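You operate a simulated robot arm through the tools that you are given. There is no shell and no other tool.

You are at the controls of a simulated robot arm. One attempt, no reset.

Task
Take the black bracket off the plain frame.
Fine: bracket driver switch to out, back out both screws, driver into the weighted stand, then lay the bracket on the bare cloth. Set down upright: bracket.
Where things are to end (x, y in the base frame): bracket within 6 cm of [25, 70].

Only the result counts: the job must be done as asked and must still hold three seconds after the hand-in. Knocking over, shifting, dropping, spilling or breaking anything else fails it. Flat cloth is picked up by pressing the open fingertips on it (5 to 10 N) and closing them slowly along it; thin cloth reads only 2 to 8 mm in the jaws.

Robot
A 7-joint arm with a two-finger parallel gripper, fixed in place. Base frame: the origin is on the floor under the middle of its stand, x ahead of it, y to its left, z up. Units: cm, degrees, N and s.
With the tool pointing down near the work surface it reaches from about 24 to 92 cm from the base axis. Its first joint turns from -166.0 to 166.0 degrees. Payload 3.43 kg.
The TCP is the grasp point between the finger pads, 3 cm short of the fingertips. In the tool frame z runs along the fingers and y along their closing line. The gripper opens to 9.4 cm. The fingers are 2.8 cm wide and 1 cm thick; the gripper's body (5 by 9.6 cm) begins 5.5 cm behind the TCP.
Orientation is told as [roll, pitch, yaw] about the base's x, y, z axes, in that order, counted from this pose: with the fingers straight down and closing along the base's y, the tool's x points along the base's -x, its y along +y and its z along -z.

Tools
- The arm moves only by the tool step_arm. Its argument "rows" is a list of rows, each a list of 7 numbers: the shift along the tool's x, y, z in cm, then the turn, a rotation vector about the tool's x, y, z in degrees, then the closure, from 0 (fully open) to 1 (shut). In form: [[x, y, z, wx, wy, wz, jaw], ...]. A call has 1 to 20 rows; each row is the pose to reach, as a shift and turn from the pose commanded when the call began, along the tool's axes at that moment. Rows are played at 5 a second. More than 5 cm and 8.6 degrees between two rows, or a gripper value outside its range, and nothing of the call is played. A pose out of reach is approached as far as the arm can. The call stops where the force on the tool passes 90 N (or 10 N more than at its start, if that is more) or the arm is blocked; 0.2 s more then pass. The fingers move at their own pace (about 4.5 cm/s each) and stop on an object; they squeeze with about 26 N. The grip force told is the motor's: it shows also when the fingers shut on nothing. Time passes only in rows, and 0.2 s behind the last, so rows that repeat a pose let the fingers close. It gives the time, the measured TCP pose, the force on the tool (base axes), the opening and the grip force at its end, in the units of the frame above (readings bear some noise), with the torque about the TCP (base axes, N m) and any sound that the robot's microphone picked up.
- Cameras (640 x 400 px; columns grow to the right, rows downward): "scene" is fixed at [40.1, 50.26, 145.33]; the picture's right is [0.20, 0.98, 0.00], its down [0.98, -0.20, -0.05] and it looks along [-0.05, 0.01, -1.00] (base axes); focal length 214 px, centre (320, 200). "wrist" rides on the gripper at [7.6, 1.4, -10.3] in the tool frame; the picture's right is [-0.18, 0.98, 0.00], its down [-0.75, -0.14, -0.64] and it looks along [-0.63, -0.12, 0.77] (tool axes); focal length 243 px, centre (320, 200). There is no depth. A picture from a camera that has moved, and an enlarged one, comes with that camera's place and axes in the base frame and with its lens.
- get_image(camera): a new picture of that camera. It takes no simulated time.
- zoom(camera, box): a new picture of the part [left, top, right, bottom] of that camera's present view, enlarged. It takes no simulated time.
- hand_in(): hands the job in; it is judged then, once.

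Places have to be worked out from the pictures, the camera data and where the tool is seen. Open the gripper and draw the arm clear of the work before you hand the job in, unless the task says otherwise.

The tools are called after ">>>" as name(argument=value, ...) on one line, values as JSON. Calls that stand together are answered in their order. step_arm: Moves the arm, as the interface text tells. Its arguments: {"type":"object","properties":{"rows":{"type":"array","items":{"type":"array","items":{"type":"number"}}}},"required":["rows"]} The other tools are called the same way: get_image (camera) takes a picture; zoom (camera, box) takes an enlarged picture of a part of a camera's view; hand_in () hands the job in.

At the start:

```text
t: 0.0
tool_pos: [19.99, 53.18, 120.3]
tool_rot: [0.0, 0.0, 0.0]
ft_force: [0.6, -0.6, -0.5]
ft_torque: [0.0, -0.03, 0.01]
gripper_width: 9.39
grip_force: 0.2
```

scene: 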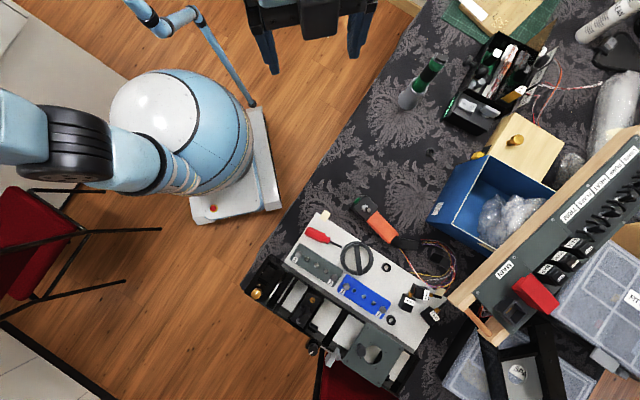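
wrist: 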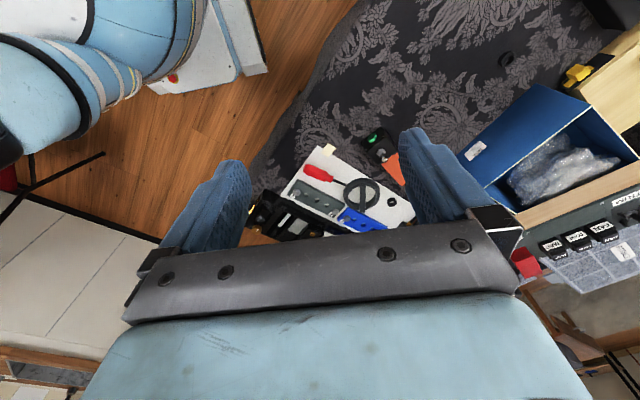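

I'll look closer at the work area to identify the frame, bracket, drivers and stand.

>>> zoom(camera="scene", box=[240, 190, 460, 390])

>>> zoom(camera="scene", box=[340, 20, 560, 160])

>>> zoom(camera="scene", box=[420, 150, 640, 400])

>>> zoom(camera="scene", box=[400, 0, 640, 160])

```text
2.00 times, centred on (350, 290) of scene
camera zoom: at [40.1, 50.26, 145.33], right [0.2, 0.98, 0.0], down [0.98, -0.2, -0.05], along [-0.05, 0.01, -1.0], focal length 429 px, centre (260, 20)
```

zoom: 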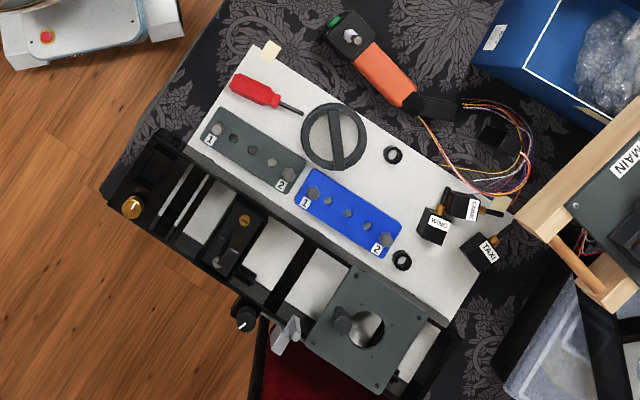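

```text
2.86 times, centred on (450, 90) of scene
camera zoom: at [40.1, 50.26, 145.33], right [0.2, 0.98, 0.0], down [0.98, -0.2, -0.05], along [-0.05, 0.01, -1.0], focal length 613 px, centre (-51, 514)
```

zoom: 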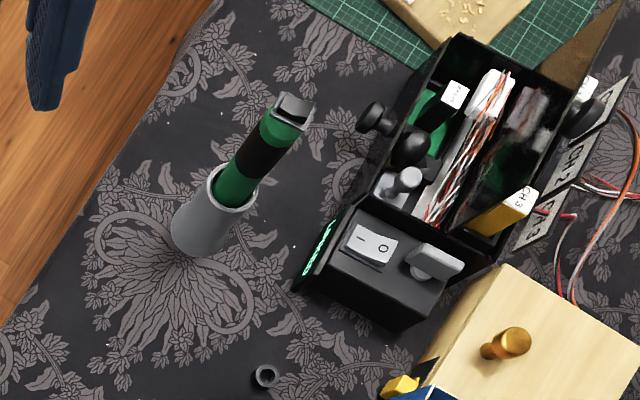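

```text
1.60 times, centred on (530, 275) of scene
camera zoom: at [40.1, 50.26, 145.33], right [0.2, 0.98, 0.0], down [0.98, -0.2, -0.05], along [-0.05, 0.01, -1.0], focal length 343 px, centre (-16, 80)
```

zoom: 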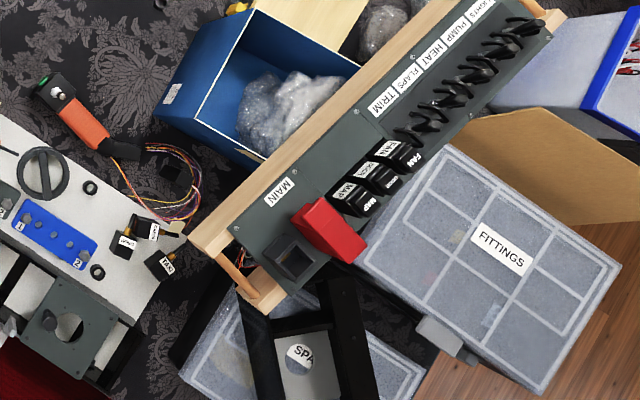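

```text
2.50 times, centred on (520, 80) of scene
camera zoom: at [40.1, 50.26, 145.33], right [0.2, 0.98, 0.0], down [0.98, -0.2, -0.05], along [-0.05, 0.01, -1.0], focal length 536 px, centre (-180, 500)
```

zoom: 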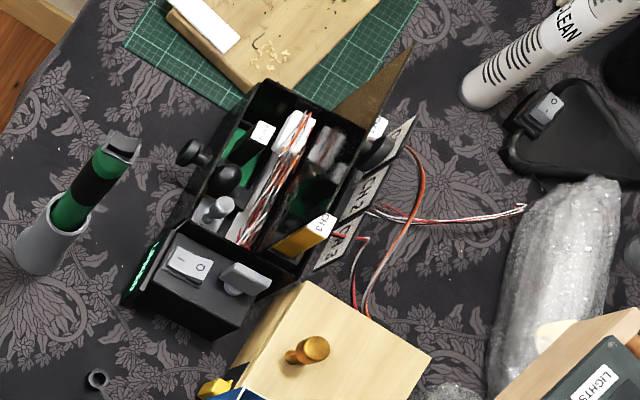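

I need finer detail of the brackets, the orange and green tools, and the stand.

>>> zoom(camera="scene", box=[285, 205, 365, 255])

>>> zoom(camera="scene", box=[280, 240, 400, 320])

>>> zoom(camera="scene", box=[340, 185, 430, 255])

>>> zoom(camera="scene", box=[385, 45, 465, 115])

>>> zoom(camera="scene", box=[240, 250, 440, 390])

>>> zoom(camera="scene", box=[440, 300, 600, 400])

```text
8.00 times, centred on (325, 230) of scene
camera zoom: at [40.1, 50.26, 145.33], right [0.2, 0.98, 0.0], down [0.98, -0.2, -0.05], along [-0.05, 0.01, -1.0], focal length 1716 px, centre (280, -40)
```

zoom: 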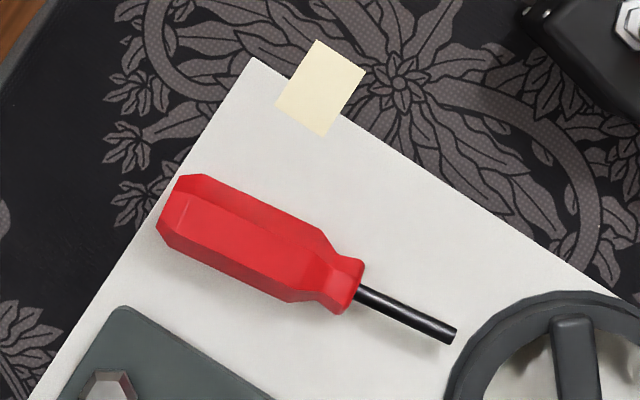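

```text
5.00 times, centred on (340, 280) of scene
camera zoom: at [40.1, 50.26, 145.33], right [0.2, 0.98, 0.0], down [0.98, -0.2, -0.05], along [-0.05, 0.01, -1.0], focal length 1072 px, centre (220, -200)
```

zoom: 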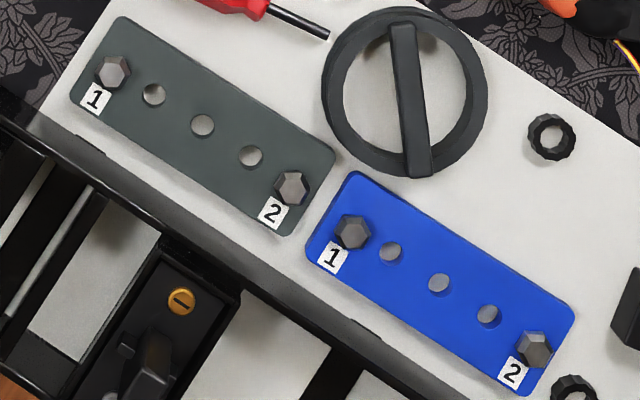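

```text
5.71 times, centred on (385, 220) of scene
camera zoom: at [40.1, 50.26, 145.33], right [0.2, 0.98, 0.0], down [0.98, -0.2, -0.05], along [-0.05, 0.01, -1.0], focal length 1226 px, centre (-51, 86)
```

zoom: 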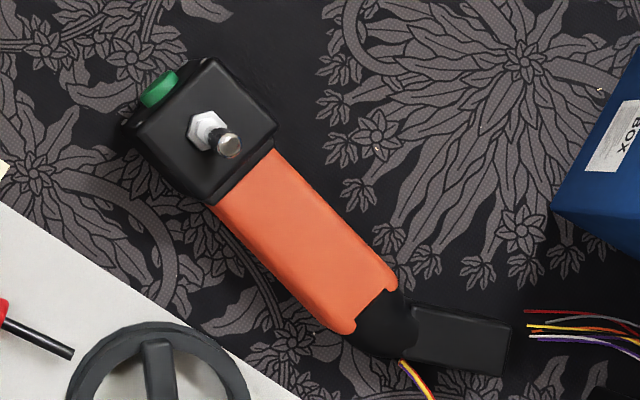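

```text
5.71 times, centred on (425, 80) of scene
camera zoom: at [40.1, 50.26, 145.33], right [0.2, 0.98, 0.0], down [0.98, -0.2, -0.05], along [-0.05, 0.01, -1.0], focal length 1226 px, centre (-280, 886)
```

zoom: 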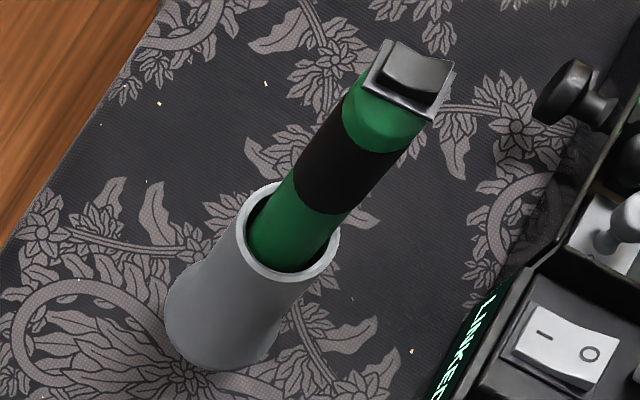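

```text
2.86 times, centred on (340, 320) of scene
camera zoom: at [40.1, 50.26, 145.33], right [0.2, 0.98, 0.0], down [0.98, -0.2, -0.05], along [-0.05, 0.01, -1.0], focal length 613 px, centre (263, -143)
```

zoom: 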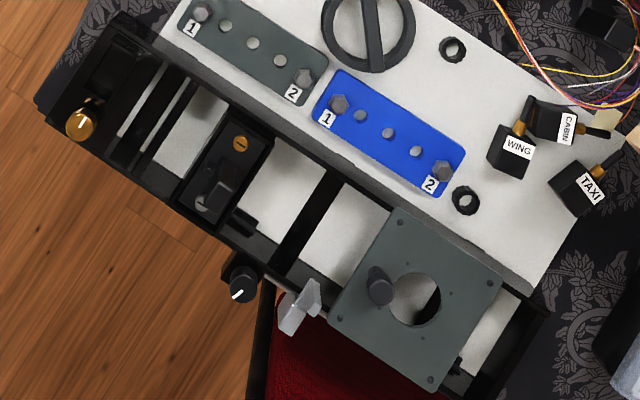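

```text
4.00 times, centred on (520, 350) of scene
camera zoom: at [40.1, 50.26, 145.33], right [0.2, 0.98, 0.0], down [0.98, -0.2, -0.05], along [-0.05, 0.01, -1.0], focal length 858 px, centre (-480, -400)
```

zoom: 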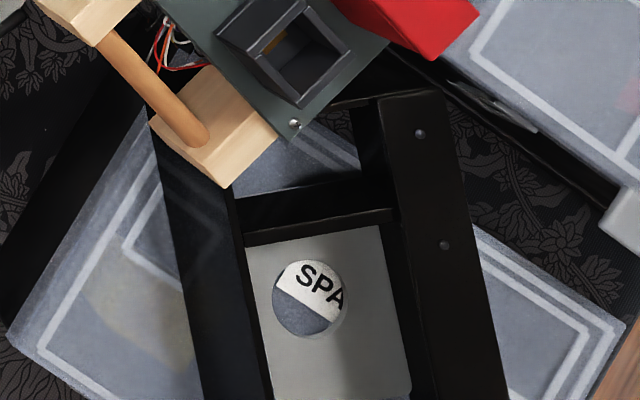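

The dark plate on the white board sits near (57, 45, 74) and has hex screws labelled 1 and 2. The green tool stands upright in a grey stand near (8, 86), with a rocker switch on top. I'll turn the wrist camera towards that tool and move closer.

>>> step_arm(rows=[[0.9, 2, 1.5, 0, 0, -7.5, 0], [1.8, 4, 3, 0, 0, -15, 0], [2.7, 6, 4.5, 0, 0, -22.5, 0], [3.6, 8, 6, 0, 0, -30, 0], [4.5, 10, 7.5, 0, 0, -37.5, 0], [5.4, 12, 9, 0, 0, -45, 0], [6.3, 14, 10.5, 0, 0, -52.5, 0], [7.2, 16, 12, 0, 0, -60, 0], [8.1, 18, 13.5, 0, 0, -67.5, 0], [9, 20, 15, 0, 0, -75, 0], [9.9, 22, 16.5, 0, 0, -82.5, 0], [10.8, 23, 17, 0, 0, -90, 0]])

>>> get_image(camera="wrist")

>>> get_image(camera="scene")

```text
t: 2.6
tool_pos: [9.17, 76.18, 103.25]
tool_rot: [0.1, -0.2, 90.2]
ft_force: [0.3, 0.1, 0.5]
ft_torque: [0.04, -0.01, -0.01]
gripper_width: 9.38
grip_force: 0.0
```

```text
taken
camera wrist: at [7.84, 68.57, 113.47], right [-0.98, 0.18, 0.0], down [0.14, 0.75, 0.64], along [0.12, 0.63, -0.77], focal length 243 px, centre (320, 200)
```

wrist: 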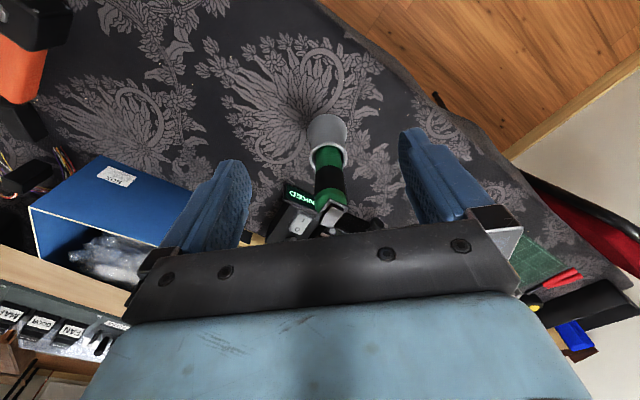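

```text
taken
```

scene: 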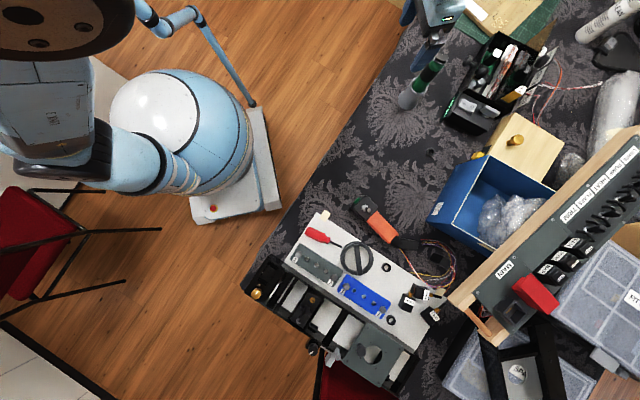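

The wrist camera now sees the stand and the green driver, image upside down relative to height. I'll zoom in on the switch.

>>> zoom(camera="wrist", box=[260, 100, 400, 240])

>>> zoom(camera="wrist", box=[300, 180, 360, 240])

>>> zoom(camera="scene", box=[395, 45, 455, 85])

```text
2.86 times, centred on (330, 170) of wrist
camera zoom: at [7.84, 68.57, 113.47], right [-0.98, 0.18, 0.0], down [0.14, 0.75, 0.64], along [0.12, 0.63, -0.77], focal length 693 px, centre (291, 286)
```

zoom: 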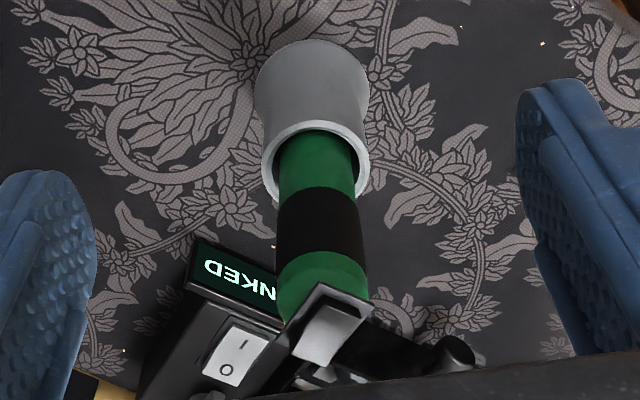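

```text
6.67 times, centred on (330, 210) of wrist
camera zoom: at [7.84, 68.57, 113.47], right [-0.98, 0.18, 0.0], down [0.14, 0.75, 0.64], along [0.12, 0.63, -0.77], focal length 1618 px, centre (253, 133)
```

zoom: 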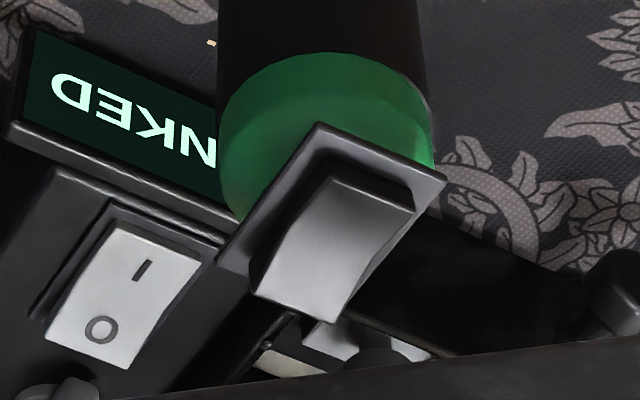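

```text
10.00 times, centred on (425, 65) of scene
camera zoom: at [40.1, 50.26, 145.33], right [0.2, 0.98, 0.0], down [0.98, -0.2, -0.05], along [-0.05, 0.01, -1.0], focal length 2145 px, centre (-730, 1550)
```

zoom: 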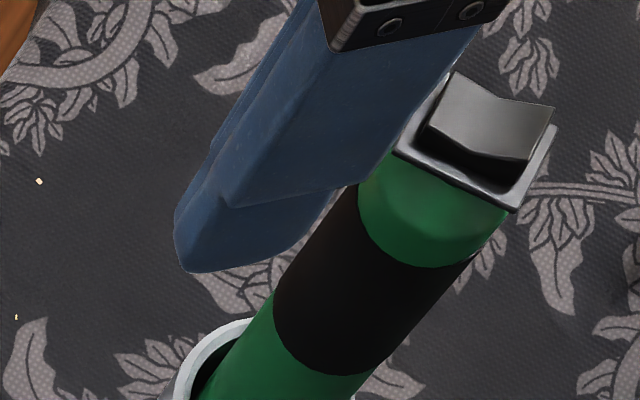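

The driver top appears to be near (9, 87, 94), with no legible marks on the switch from this angle. I'll move above it for a steeper view.

>>> step_arm(rows=[[-3, 0, -1.5, 0, 0, 0, 0], [-6, 0, -3, 0, 0, 0, 0], [-8, 0, -4, 0, 0, 0, 0]])

>>> get_image(camera="wrist")

>>> zoom(camera="wrist", box=[280, 80, 360, 150])

```text
t: 3.4
tool_pos: [9.35, 84.22, 107.28]
tool_rot: [0.0, 0.0, 89.9]
ft_force: [1.0, -0.1, 1.0]
ft_torque: [-0.02, 0.03, 0.03]
gripper_width: 9.36
grip_force: 0.0
```

```text
taken
camera wrist: at [7.87, 76.6, 117.46], right [-0.98, 0.18, 0.0], down [0.14, 0.75, 0.64], along [0.12, 0.63, -0.77], focal length 243 px, centre (320, 200)
```

wrist: 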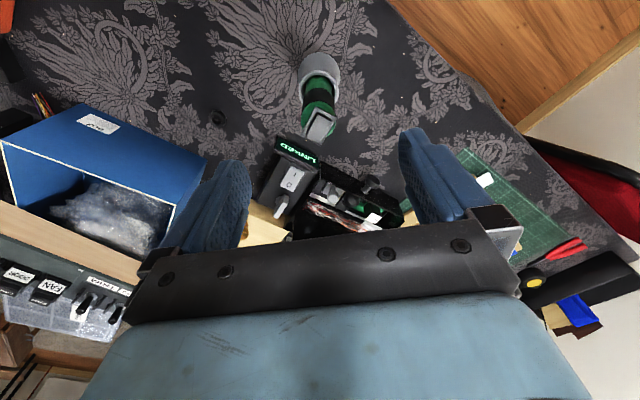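

```text
5.71 times, centred on (320, 115) of wrist
camera zoom: at [7.87, 76.6, 117.46], right [-0.98, 0.18, 0.0], down [0.14, 0.75, 0.64], along [0.12, 0.63, -0.77], focal length 1386 px, centre (320, 686)
```

zoom: 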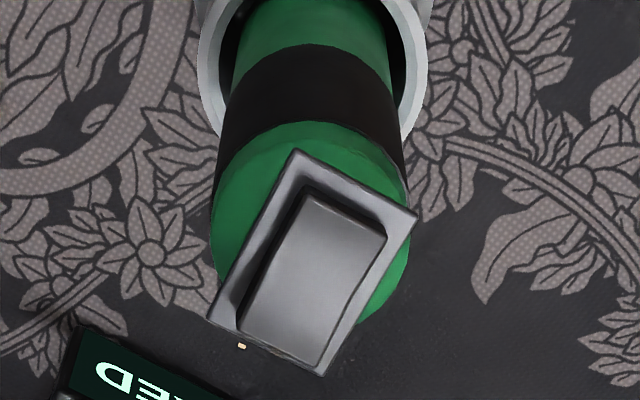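

The rocker on the green driver carries no marks visible here. I'll inspect the nearby "LINKED" box and other things for markings.

>>> zoom(camera="wrist", box=[250, 130, 330, 220])

>>> zoom(camera="wrist", box=[240, 140, 420, 240])

>>> zoom(camera="scene", box=[435, 25, 575, 165])

>>> zoom(camera="scene", box=[440, 80, 520, 140])

```text
4.44 times, centred on (290, 175) of wrist
camera zoom: at [7.87, 76.6, 117.46], right [-0.98, 0.18, 0.0], down [0.14, 0.75, 0.64], along [0.12, 0.63, -0.77], focal length 1078 px, centre (453, 311)
```

zoom: 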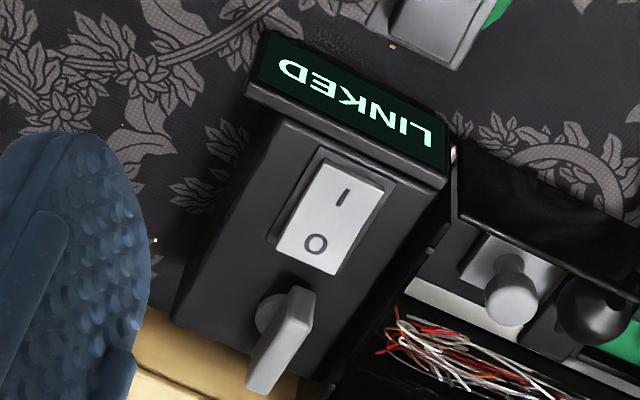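

```text
3.56 times, centred on (330, 190) of wrist
camera zoom: at [7.87, 76.6, 117.46], right [-0.98, 0.18, 0.0], down [0.14, 0.75, 0.64], along [0.12, 0.63, -0.77], focal length 863 px, centre (284, 236)
```

zoom: 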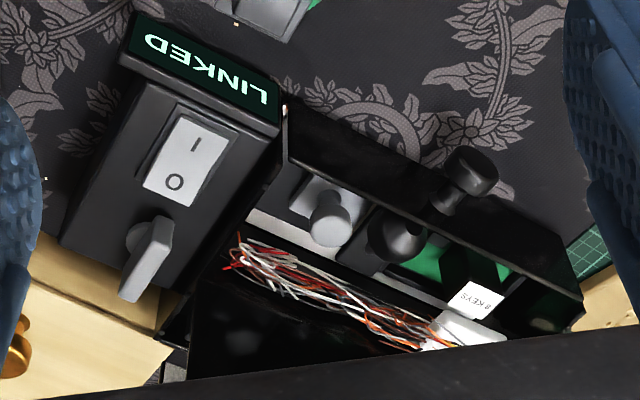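

```text
2.86 times, centred on (505, 95) of scene
camera zoom: at [40.1, 50.26, 145.33], right [0.2, 0.98, 0.0], down [0.98, -0.2, -0.05], along [-0.05, 0.01, -1.0], focal length 613 px, centre (-209, 500)
```

zoom: 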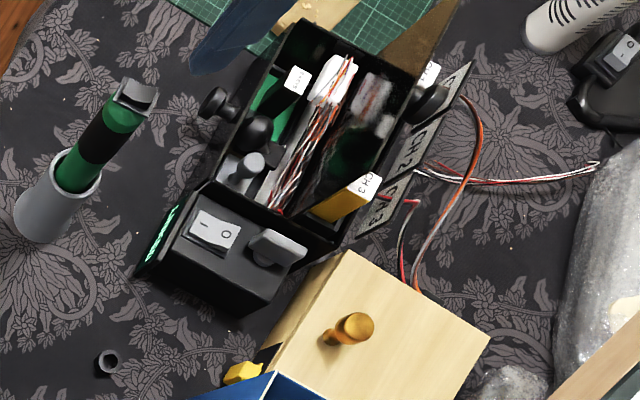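

```text
6.67 times, centred on (480, 110) of scene
camera zoom: at [40.1, 50.26, 145.33], right [0.2, 0.98, 0.0], down [0.98, -0.2, -0.05], along [-0.05, 0.01, -1.0], focal length 1430 px, centre (-747, 800)
```

zoom: 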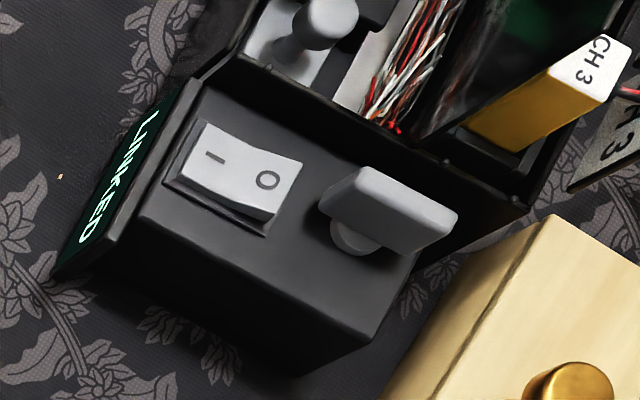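

>>> zoom(camera="wrist", box=[300, 95, 340, 130])

>>> zoom(camera="scene", box=[405, 50, 455, 110])

>>> zoom(camera="scene", box=[350, 190, 390, 220])

>>> zoom(camera="wrist", box=[0, 0, 60, 60])

```text
11.43 times, centred on (320, 112) of wrist
camera zoom: at [7.87, 76.6, 117.46], right [-0.98, 0.18, 0.0], down [0.14, 0.75, 0.64], along [0.12, 0.63, -0.77], focal length 2773 px, centre (320, 1200)
```

zoom: 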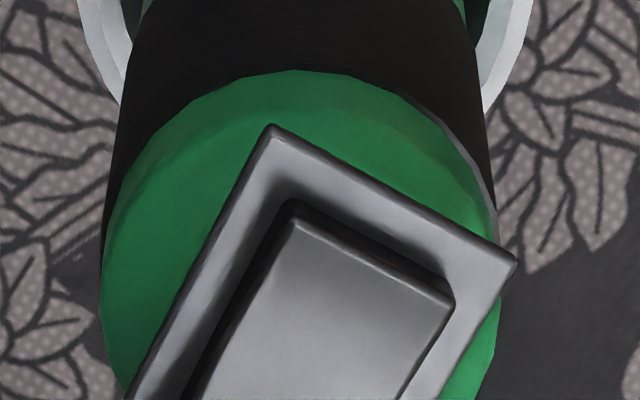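

```text
6.67 times, centred on (430, 80) of scene
camera zoom: at [40.1, 50.26, 145.33], right [0.2, 0.98, 0.0], down [0.98, -0.2, -0.05], along [-0.05, 0.01, -1.0], focal length 1430 px, centre (-413, 1000)
```

zoom: 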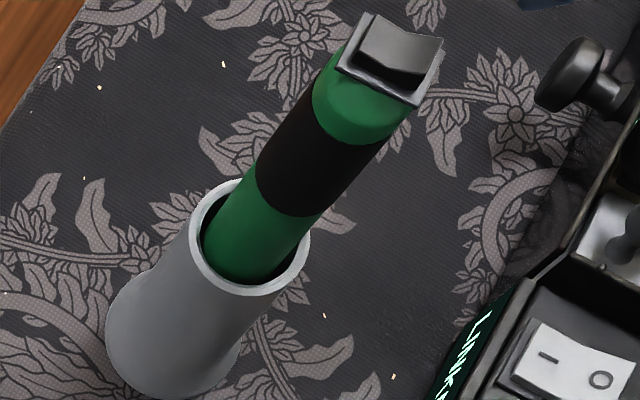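

```text
13.33 times, centred on (370, 205) of scene
camera zoom: at [40.1, 50.26, 145.33], right [0.2, 0.98, 0.0], down [0.98, -0.2, -0.05], along [-0.05, 0.01, -1.0], focal length 2860 px, centre (-347, 133)
```

zoom: 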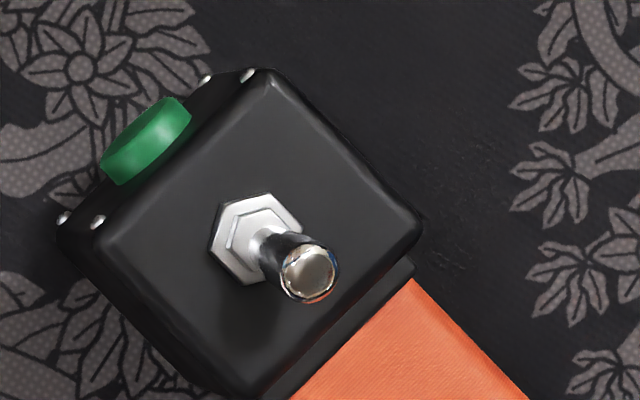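

```text
6.67 times, centred on (30, 30) of wrist
camera zoom: at [7.87, 76.6, 117.46], right [-0.98, 0.18, 0.0], down [0.14, 0.75, 0.64], along [0.12, 0.63, -0.77], focal length 1618 px, centre (2253, 1333)
```

zoom: 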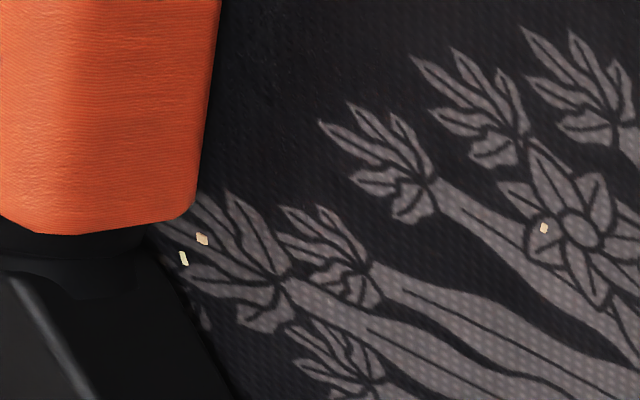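

The rocker's long axis runs roughly along (0.58, 0.81) in the base frame. To see which end is raised, I'll view it from the side, turning to yaw 144 and then tilting.

>>> step_arm(rows=[[0.5, -1.3, 0.5, 0, 0, -7.7, 0], [1, -2.5, 1, 0, 0, -15.4, 0], [1.5, -3.7, 1.5, 0, 0, -23.1, 0], [2, -5, 2, 0, 0, -30.8, 0], [2.5, -6.2, 2.5, 0, 0, -38.5, 0], [3, -7.5, 3, 0, 0, -46.2, 0], [3.4, -8.65, 3.5, 0, 0, -54, 0]])

>>> step_arm(rows=[[0, 0, 1, 0, -6.5, 0, 0], [0, 0, 2, 0, -13, 0, 0], [0, 0, 3, 0, -19, 0, 0], [0, 0, 4, 0, -25, 0, 0]])

>>> get_image(camera="wrist")

```text
t: 5.0
tool_pos: [18.04, 80.91, 103.71]
tool_rot: [0.0, -0.1, 144.2]
ft_force: [-0.3, -0.8, 0.0]
ft_torque: [-0.01, -0.03, 0.02]
gripper_width: 9.42
grip_force: 0.1
```

```text
t: 6.0
tool_pos: [17.9, 80.82, 99.67]
tool_rot: [0.0, -25.0, 144.0]
ft_force: [0.2, -0.1, 0.3]
ft_torque: [-0.03, -0.03, 0.0]
gripper_width: 9.38
grip_force: 0.1
```

```text
taken
camera wrist: at [26.15, 73.07, 105.74], right [-0.71, -0.7, 0.08], down [-0.25, 0.36, 0.9], along [-0.66, 0.62, -0.43], focal length 243 px, centre (320, 200)
```

wrist: 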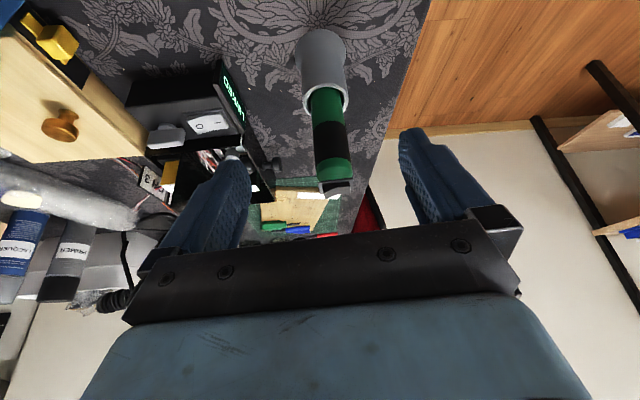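

>>> zoom(camera="wrist", box=[300, 150, 370, 210])

>>> zoom(camera="wrist", box=[270, 20, 390, 210])

```text
6.67 times, centred on (335, 180) of wrist
camera zoom: at [26.15, 73.07, 105.74], right [-0.71, -0.7, 0.08], down [-0.25, 0.36, 0.9], along [-0.66, 0.62, -0.43], focal length 1618 px, centre (220, 333)
```

zoom: 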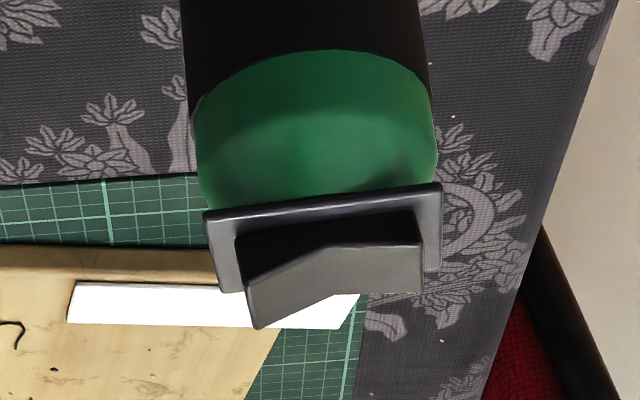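

```text
2.11 times, centred on (330, 115) of wrist
camera zoom: at [26.15, 73.07, 105.74], right [-0.71, -0.7, 0.08], down [-0.25, 0.36, 0.9], along [-0.66, 0.62, -0.43], focal length 511 px, centre (299, 379)
```

zoom: 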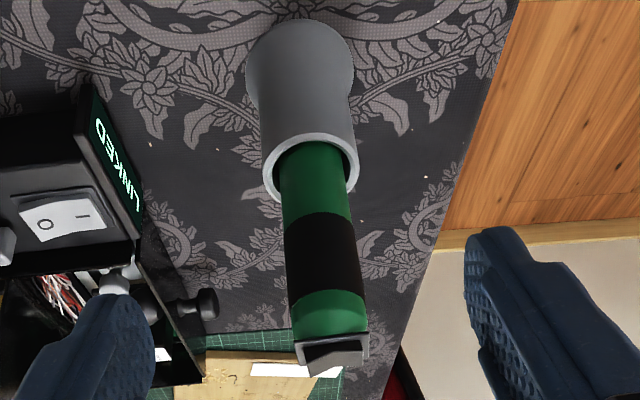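

In this upside-down side view, the rocker end toward (+x, +y) is raised and the end toward (-x, -y) is pressed. I'll check the far side of the driver from the -x direction for IN/OUT markings before flipping anything.

>>> step_arm(rows=[[-0.85, 0, -1.8, 0, 6.5, 0, 0], [-1.7, 0, -3.6, 0, 13, 0, 0], [-2.5, 0, -5.4, 0, 19, 0, 0], [-3.38, 0, -7.25, 0, 25, 0, 0]])

>>> step_arm(rows=[[-1, 0.3, 0, 0, 0, 7.6, 0], [-2, 0.6, 0, 0, 0, 15.2, 0], [-3, 1, 0, 0, 0, 22.8, 0], [-4, 1.3, 0, 0, 0, 30.4, 0], [-5, 1.6, 0, 0, 0, 38, 0], [-6, 2, 0, 0, 0, 45.6, 0], [-7, 2.3, 0, 0, 0, 53.2, 0], [-8, 2.6, 0, 0, 0, 60.8, 0], [-9, 3, 0, 0, 0, 68.4, 0], [-10, 3.3, 0, 0, 0, 76, 0], [-11, 3.6, 0, 0, 0, 83.6, 0], [-12, 4, 0, 0, 0, 91.2, 0], [-13, 4.3, 0, 0, 0, 98.8, 0], [-14, 4.6, 0, 0, 0, 106.4, 0], [-15, 5, 0, 0, 0, 114, 0], [-16, 5.3, 0, 0, 0, 121.6, 0], [-17, 5.6, 0, 0, 0, 129.2, 0], [-18, 6, 0, 0, 0, 136.8, 0], [-19.3, 6.4, 0, 0, 0, 144, 0]])

>>> step_arm(rows=[[0, 0, 1.5, 0, -6.5, 0, 0], [0, 0, 3, 0, -13, 0, 0], [0, 0, 5, 0, -19, 0, 0], [0, 0, 7, 0, -25, 0, 0]])

>>> get_image(camera="wrist")

```text
t: 7.0
tool_pos: [17.95, 80.83, 107.87]
tool_rot: [0.0, 0.1, 144.0]
ft_force: [0.2, 0.0, 0.0]
ft_torque: [0.01, 0.03, 0.02]
gripper_width: 9.4
grip_force: 0.1
```

```text
t: 11.0
tool_pos: [-1.44, 86.95, 107.76]
tool_rot: [0.0, 0.0, 0.0]
ft_force: [0.7, -0.8, 0.0]
ft_torque: [0.0, 0.04, -0.02]
gripper_width: 9.4
grip_force: 0.0
```

```text
t: 12.0
tool_pos: [-1.33, 86.94, 100.92]
tool_rot: [0.1, -25.0, 0.0]
ft_force: [0.7, 0.2, -0.2]
ft_torque: [0.03, 0.04, 0.0]
gripper_width: 9.4
grip_force: 0.0
```

```text
taken
camera wrist: at [-12.66, 88.36, 106.85], right [0.17, 0.98, 0.08], down [0.41, -0.14, 0.9], along [0.9, -0.12, -0.43], focal length 243 px, centre (320, 200)
```

wrist: 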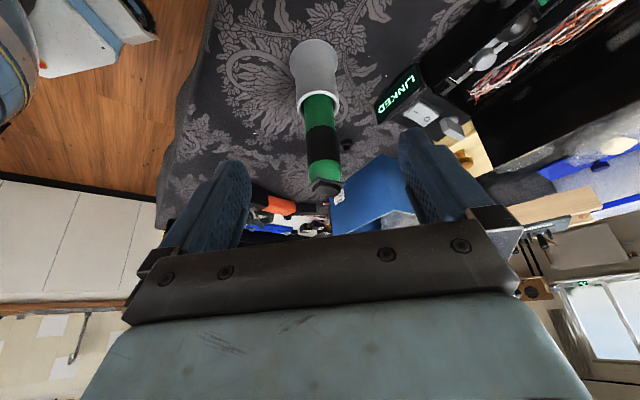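

>>> zoom(camera="wrist", box=[290, 80, 360, 210])

>>> zoom(camera="wrist", box=[300, 160, 350, 200])

```text
3.08 times, centred on (325, 145) of wrist
camera zoom: at [-12.66, 88.36, 106.85], right [0.17, 0.98, 0.08], down [0.41, -0.14, 0.9], along [0.9, -0.12, -0.43], focal length 746 px, centre (305, 369)
```

zoom: 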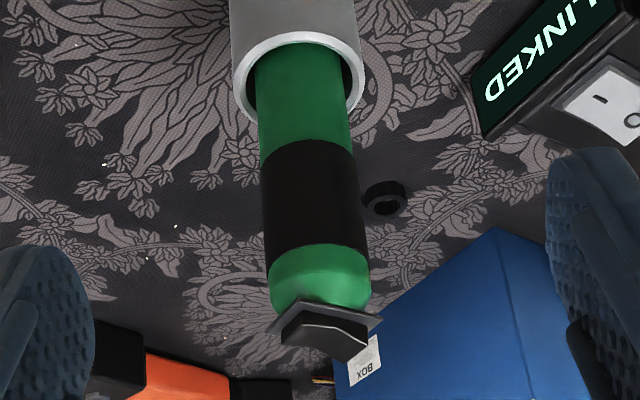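

```text
10.00 times, centred on (325, 180) of wrist
camera zoom: at [-12.66, 88.36, 106.85], right [0.17, 0.98, 0.08], down [0.41, -0.14, 0.9], along [0.9, -0.12, -0.43], focal length 2426 px, centre (270, 400)
```

zoom: 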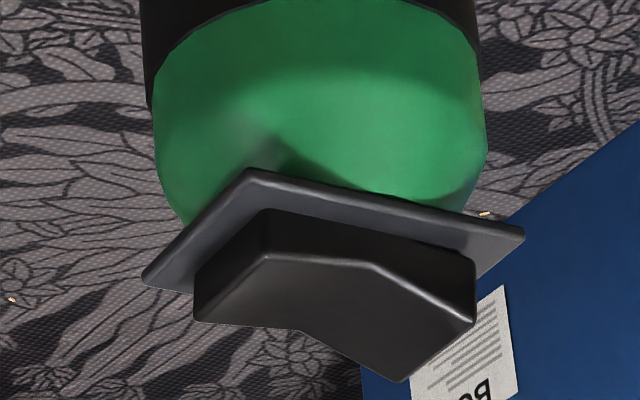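

No marks anywhere on the green driver. Triangulating three views puts its axis at about (9.8, 86.15) with the bezel top at z≈94.5. I'll go above the raised rocker end with the fingers closed, at yaw 51 to match the rocker's long axis.

>>> step_arm(rows=[[-0.65, 0, -1.4, 0, 6.5, 0, 0], [-1.3, 0, -2.8, 0, 13, 0, 0], [-1.9, 0, -4.1, 0, 19, 0, 0], [-2.54, 0, -5.44, 0, 25, 0, 0]])

>>> step_arm(rows=[[-1.7, 0.1, 0, 0, 0, -7.3, 0.3], [-3.4, 0.2, 0, 0, 0, -14.6, 0.6], [-5.1, 0.3, 0, 0, 0, -21.9, 1], [-6.8, 0.4, 0, 0, 0, -29.2, 1], [-8.5, 0.5, 0, 0, 0, -36.5, 1], [-10.2, 0.6, 0, 0, 0, -43.8, 1], [-12.2, 0.6, 0, 0, 0, -51, 1], [-12.2, 0.6, 0, 0, 0, -51, 1], [-12.2, 0.6, 0, 0, 0, -51, 1]])

>>> get_image(camera="wrist")

>>> zoom(camera="scene", box=[395, 35, 475, 95])

```text
t: 13.0
tool_pos: [-1.44, 86.95, 106.86]
tool_rot: [0.1, 0.1, 0.1]
ft_force: [-0.8, 0.1, -0.5]
ft_torque: [-0.02, -0.04, 0.03]
gripper_width: 9.41
grip_force: 0.1
```

```text
t: 15.0
tool_pos: [10.7, 87.59, 106.62]
tool_rot: [0.0, 0.0, 51.1]
ft_force: [0.5, 0.1, -0.4]
ft_torque: [0.04, -0.03, -0.02]
gripper_width: 0.0
grip_force: 26.0
```

```text
taken
camera wrist: at [4.81, 82.54, 116.92], right [-0.65, 0.76, 0.0], down [0.58, 0.5, 0.64], along [0.49, 0.42, -0.77], focal length 243 px, centre (320, 200)
```

wrist: 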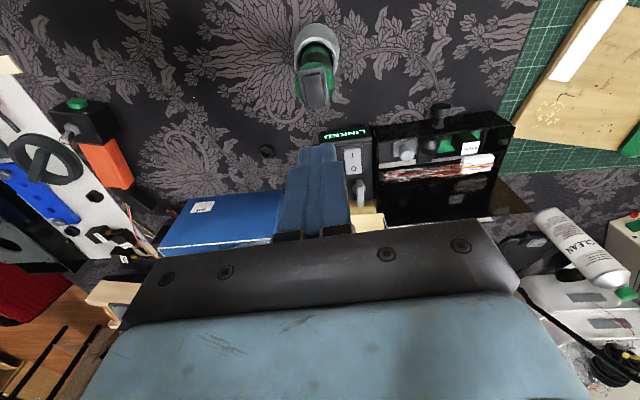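

```text
6.67 times, centred on (435, 65) of scene
camera zoom: at [40.1, 50.26, 145.33], right [0.2, 0.98, 0.0], down [0.98, -0.2, -0.05], along [-0.05, 0.01, -1.0], focal length 1430 px, centre (-447, 1100)
```

zoom: 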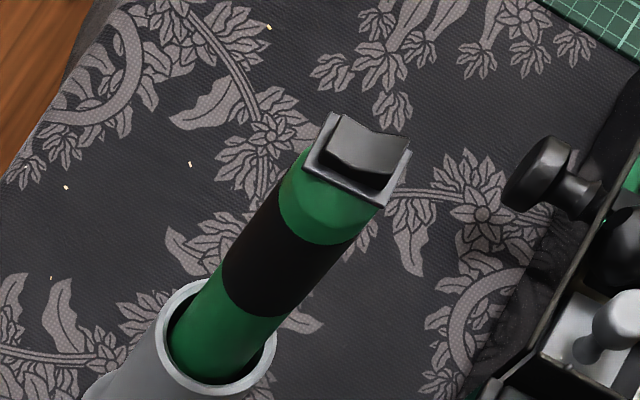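

Fingers are closed above the raised end. I'll check alignment in the wrist view, then descend partway.

>>> step_arm(rows=[[0, 0, 2, 0, 0, 0, 1], [0, 0, 4, 0, 0, 0, 1], [0, 0, 5.5, 0, 0, 0, 1]])

>>> zoom(camera="wrist", box=[260, 80, 380, 200])

>>> zoom(camera="scene", box=[405, 35, 465, 85])

```text
t: 15.8
tool_pos: [10.78, 87.6, 101.33]
tool_rot: [0.0, -0.1, 51.0]
ft_force: [-0.6, -1.0, -0.3]
ft_torque: [0.01, -0.02, 0.0]
gripper_width: 0.03
grip_force: 26.7
```

```text
3.33 times, centred on (320, 140) of wrist
camera zoom: at [4.8, 82.54, 111.43], right [-0.65, 0.76, 0.0], down [0.58, 0.5, 0.64], along [0.49, 0.42, -0.77], focal length 809 px, centre (320, 400)
```

zoom: 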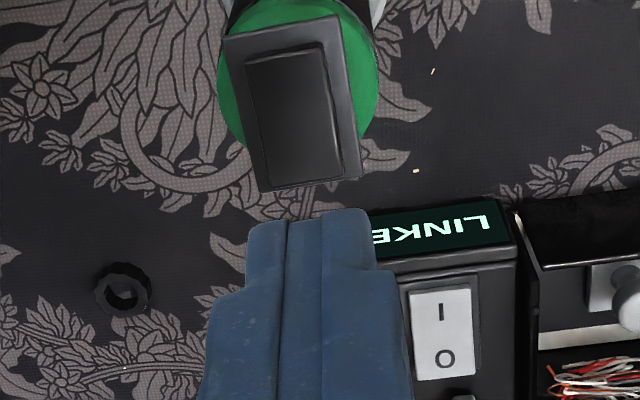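

```text
8.00 times, centred on (435, 60) of scene
camera zoom: at [40.1, 50.26, 145.33], right [0.2, 0.98, 0.0], down [0.98, -0.2, -0.05], along [-0.05, 0.01, -1.0], focal length 1716 px, centre (-600, 1320)
```

zoom: 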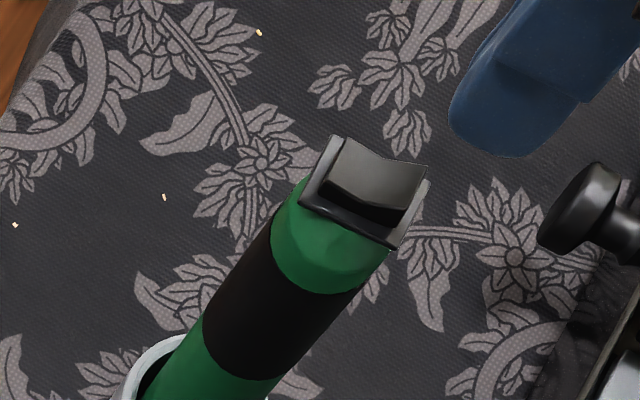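

Alignment looks right: bezel centre (9.8, 86.2), long axis azimuth about 50°. I'll descend slowly and watch the force.

>>> step_arm(rows=[[0, 0, 0.8, 0, 0, 0, 1], [0, 0, 1.6, 0, 0, 0, 1], [0, 0, 2.2, 0, 0, 0, 1]])

>>> zoom(camera="wrist", box=[260, 80, 380, 200])

>>> zoom(camera="scene", box=[405, 35, 465, 85])

```text
t: 16.6
tool_pos: [10.73, 87.73, 99.0]
tool_rot: [0.0, 0.0, 51.1]
ft_force: [-0.3, 0.3, 0.0]
ft_torque: [-0.01, -0.01, -0.02]
gripper_width: 0.0
grip_force: 26.5
```

```text
3.33 times, centred on (320, 140) of wrist
camera zoom: at [4.83, 82.57, 109.24], right [-0.65, 0.76, 0.0], down [0.58, 0.5, 0.64], along [0.49, 0.42, -0.77], focal length 809 px, centre (320, 400)
```

zoom: 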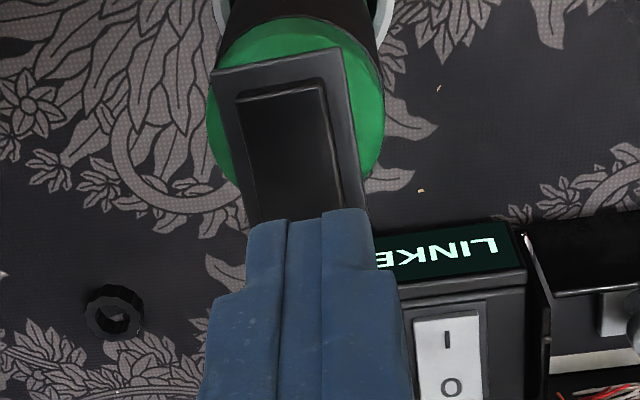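

```text
8.00 times, centred on (435, 60) of scene
camera zoom: at [40.1, 50.26, 145.33], right [0.2, 0.98, 0.0], down [0.98, -0.2, -0.05], along [-0.05, 0.01, -1.0], focal length 1716 px, centre (-600, 1320)
```

zoom: 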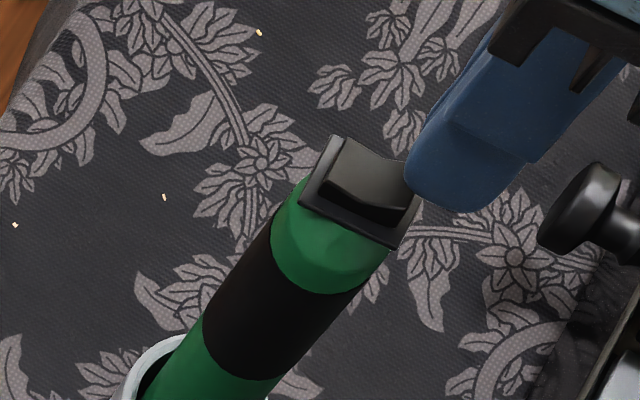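

Fingertips are right at the raised end with no contact yet. I'll continue in small increments.

>>> step_arm(rows=[[0, 0, 0.2, 0, 0, 0, 1], [0, 0, 0.4, 0, 0, 0, 1], [0, 0, 0.6, 0, 0, 0, 1]])

```text
t: 17.4
tool_pos: [10.68, 87.49, 98.46]
tool_rot: [-0.1, 0.0, 51.0]
ft_force: [0.8, -0.7, 0.8]
ft_torque: [0.03, 0.03, -0.02]
gripper_width: 0.0
grip_force: 25.7
```

>>> step_arm(rows=[[0, 0, 0.2, 0, 0, 0, 1], [0, 0, 0.4, 0, 0, 0, 1], [0, 0, 0.6, 0, 0, 0, 1]])

>>> zoom(camera="wrist", box=[260, 80, 380, 200])

>>> zoom(camera="scene", box=[405, 35, 465, 85])

```text
t: 18.2
tool_pos: [10.57, 87.65, 98.34]
tool_rot: [0.2, -0.3, 51.0]
ft_force: [-0.4, 0.3, 44.9]
ft_torque: [-0.47, 0.39, 0.01]
gripper_width: 0.0
grip_force: 25.9
```

```text
3.33 times, centred on (320, 140) of wrist
camera zoom: at [4.81, 82.42, 108.54], right [-0.65, 0.76, 0.01], down [0.58, 0.49, 0.65], along [0.49, 0.42, -0.76], focal length 809 px, centre (320, 400)
```

zoom: 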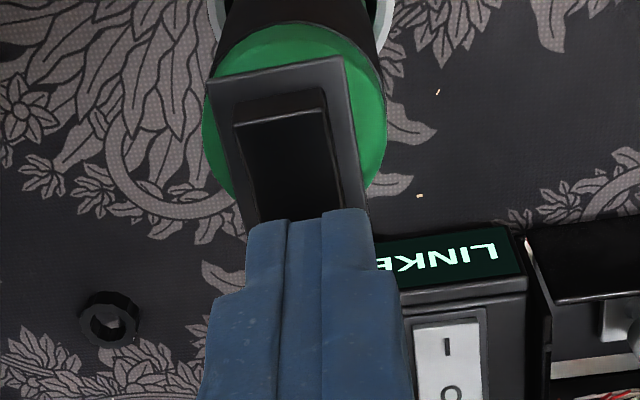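

```text
8.00 times, centred on (435, 60) of scene
camera zoom: at [40.1, 50.26, 145.33], right [0.2, 0.98, 0.0], down [0.98, -0.2, -0.05], along [-0.05, 0.01, -1.0], focal length 1716 px, centre (-600, 1320)
```

zoom: 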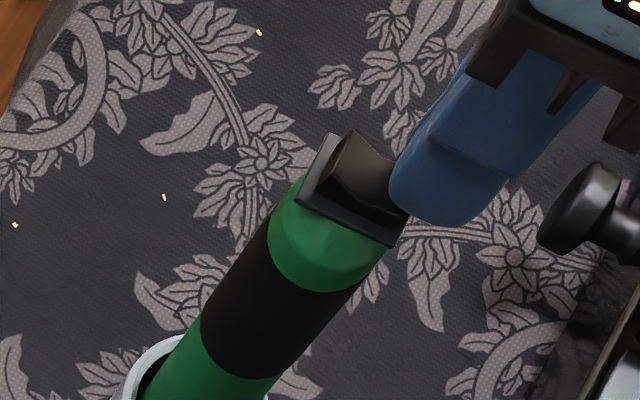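

The rocker has flipped: the near end is now up, and force read 45 N. I'll lift off and re-inspect.

>>> step_arm(rows=[[0, 0, -1, 0, 0, 0, 1], [0, 0, -4, 0, 0, 0, 1], [0, 0, -8, 0, 0, 0, 1]])

>>> zoom(camera="wrist", box=[260, 40, 380, 160])

>>> zoom(camera="scene", box=[405, 35, 465, 85])

```text
t: 19.0
tool_pos: [10.74, 87.64, 105.71]
tool_rot: [0.0, 0.1, 51.1]
ft_force: [0.4, -0.4, -0.1]
ft_torque: [-0.03, 0.01, 0.04]
gripper_width: 0.02
grip_force: 25.4
```

```text
3.33 times, centred on (320, 100) of wrist
camera zoom: at [4.87, 82.52, 115.92], right [-0.65, 0.76, 0.0], down [0.58, 0.5, 0.64], along [0.49, 0.41, -0.77], focal length 809 px, centre (320, 533)
```

zoom: 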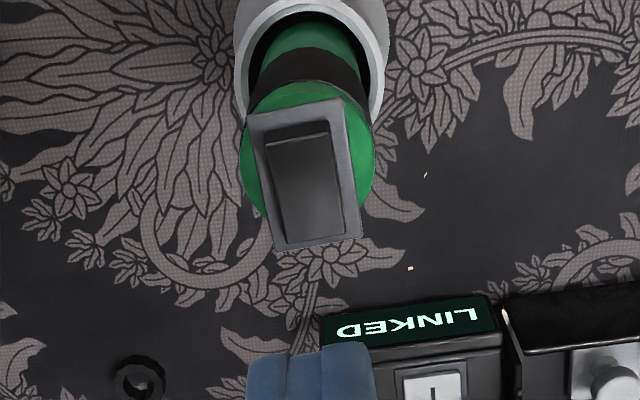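

```text
8.00 times, centred on (435, 60) of scene
camera zoom: at [40.1, 50.26, 145.33], right [0.2, 0.98, 0.0], down [0.98, -0.2, -0.05], along [-0.05, 0.01, -1.0], focal length 1716 px, centre (-600, 1320)
```

zoom: 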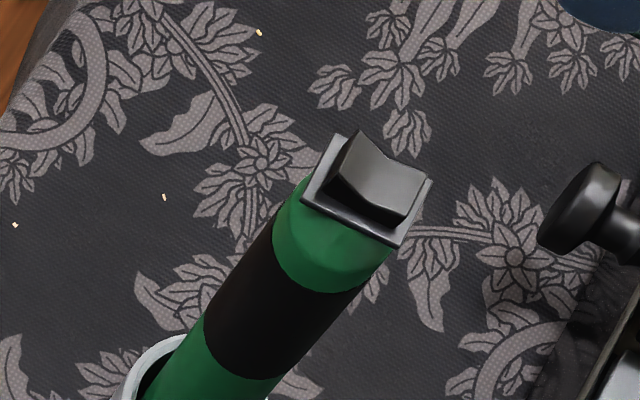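

The switch is flipped and the driver hasn't moved. Now I'll open the jaws, centre over the driver axis and come down for a grip.

>>> step_arm(rows=[[0.6, -0.1, 0, 0, 0, 0, 0], [1.2, -0.2, 0, 0, 0, 0, 0], [1.7, -0.22, 0, 0, 0, 0, 0], [1.7, -0.22, 0, 0, 0, 0, 0], [1.7, -0.22, 0, 0, 0, 0, 0], [1.7, -0.22, 1, 0, 0, 0, 0], [1.7, -0.22, 3, 0, 0, 0, 0]])

>>> get_image(camera="wrist")

```text
t: 20.6
tool_pos: [9.89, 86.1, 102.87]
tool_rot: [0.1, 0.0, 51.2]
ft_force: [0.0, 0.2, 0.4]
ft_torque: [0.0, 0.01, -0.02]
gripper_width: 9.39
grip_force: 0.1
```

```text
taken
camera wrist: at [3.93, 81.03, 113.07], right [-0.65, 0.76, 0.0], down [0.58, 0.5, 0.64], along [0.49, 0.42, -0.77], focal length 243 px, centre (320, 200)
```

wrist: 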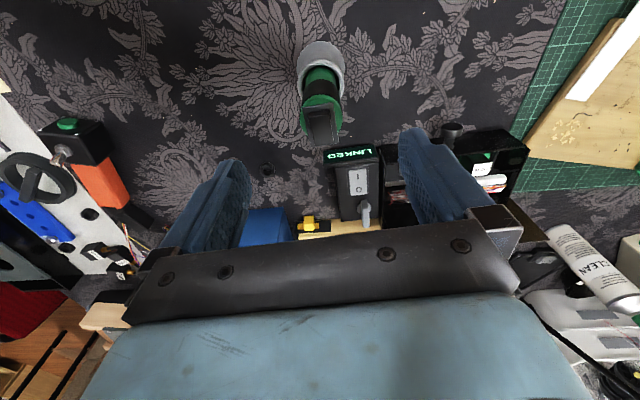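

Centred at (9.9, 86.1). Descending with open jaws to TCP z≈91.

>>> step_arm(rows=[[0, 0, 2, 0, 0, 0, 0], [0, 0, 4, 0, 0, 0, 0], [0, 0, 6, 0, 0, 0, 0], [0, 0, 8, 0, 0, 0, 0], [0, 0, 9, 0, 0, 0, 0]])

>>> get_image(camera="wrist")

>>> zoom(camera="scene", box=[385, 25, 485, 105])

```text
t: 21.8
tool_pos: [9.89, 86.02, 93.92]
tool_rot: [0.0, 0.0, 51.0]
ft_force: [-0.1, -0.2, 0.3]
ft_torque: [0.0, -0.04, -0.04]
gripper_width: 9.4
grip_force: 0.0
```

```text
taken
camera wrist: at [3.97, 81.03, 104.08], right [-0.65, 0.76, 0.0], down [0.58, 0.5, 0.64], along [0.49, 0.42, -0.77], focal length 243 px, centre (320, 200)
```

wrist: 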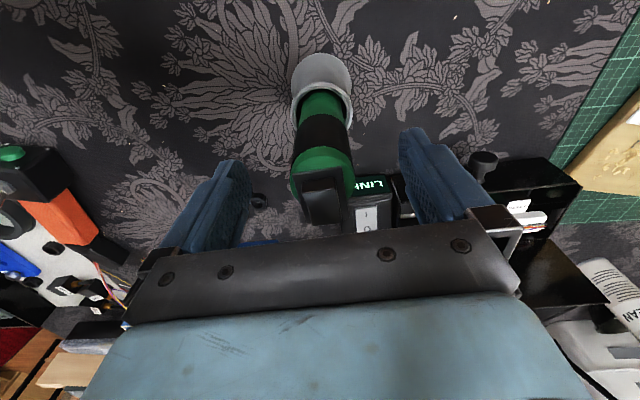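

```text
5.00 times, centred on (435, 65) of scene
camera zoom: at [40.1, 50.26, 145.33], right [0.2, 0.98, 0.0], down [0.98, -0.2, -0.05], along [-0.05, 0.01, -1.0], focal length 1072 px, centre (-255, 875)
```

zoom: 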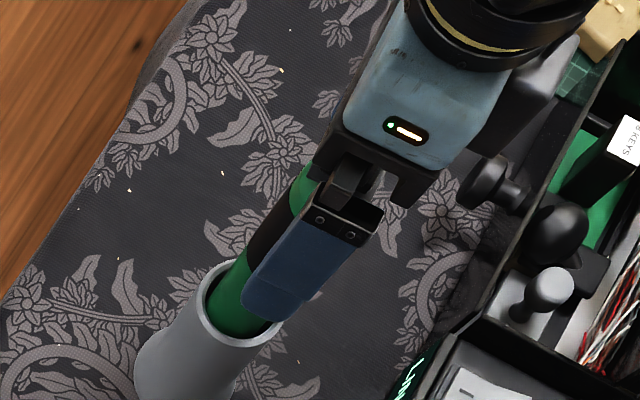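

The driver is centred between the fingers. Going down 2.6 cm more and closing.

>>> step_arm(rows=[[0, 0, 1, 0, 0, 0, 0], [0, 0, 2, 0, 0, 0, 0], [0, 0, 2.6, 0, 0, 0, 0], [0, 0, 2.6, 0, 0, 0, 0.3], [0, 0, 2.6, 0, 0, 0, 0.45], [0, 0, 2.6, 0, 0, 0, 0.55], [0, 0, 2.6, 0, 0, 0, 0.62], [0, 0, 2.6, 0, 0, 0, 0.7], [0, 0, 2.6, 0, 0, 0, 0.8], [0, 0, 2.6, 0, 0, 0, 1], [0, 0, 2.6, 0, 0, 0, 1]])

>>> get_image(camera="wrist")

```text
t: 24.2
tool_pos: [9.83, 86.12, 91.2]
tool_rot: [0.0, 0.0, 51.0]
ft_force: [-0.7, -1.4, -0.1]
ft_torque: [-0.06, -0.03, 0.0]
gripper_width: 3.57
grip_force: 25.8
```

```text
taken
camera wrist: at [3.91, 81.08, 101.46], right [-0.65, 0.76, 0.0], down [0.58, 0.5, 0.64], along [0.49, 0.42, -0.77], focal length 243 px, centre (320, 200)
```

wrist: 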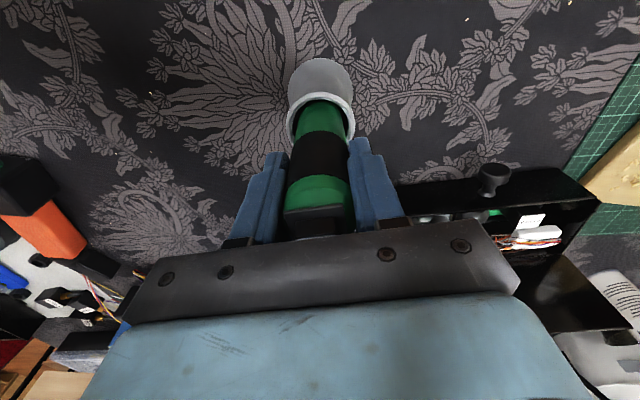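

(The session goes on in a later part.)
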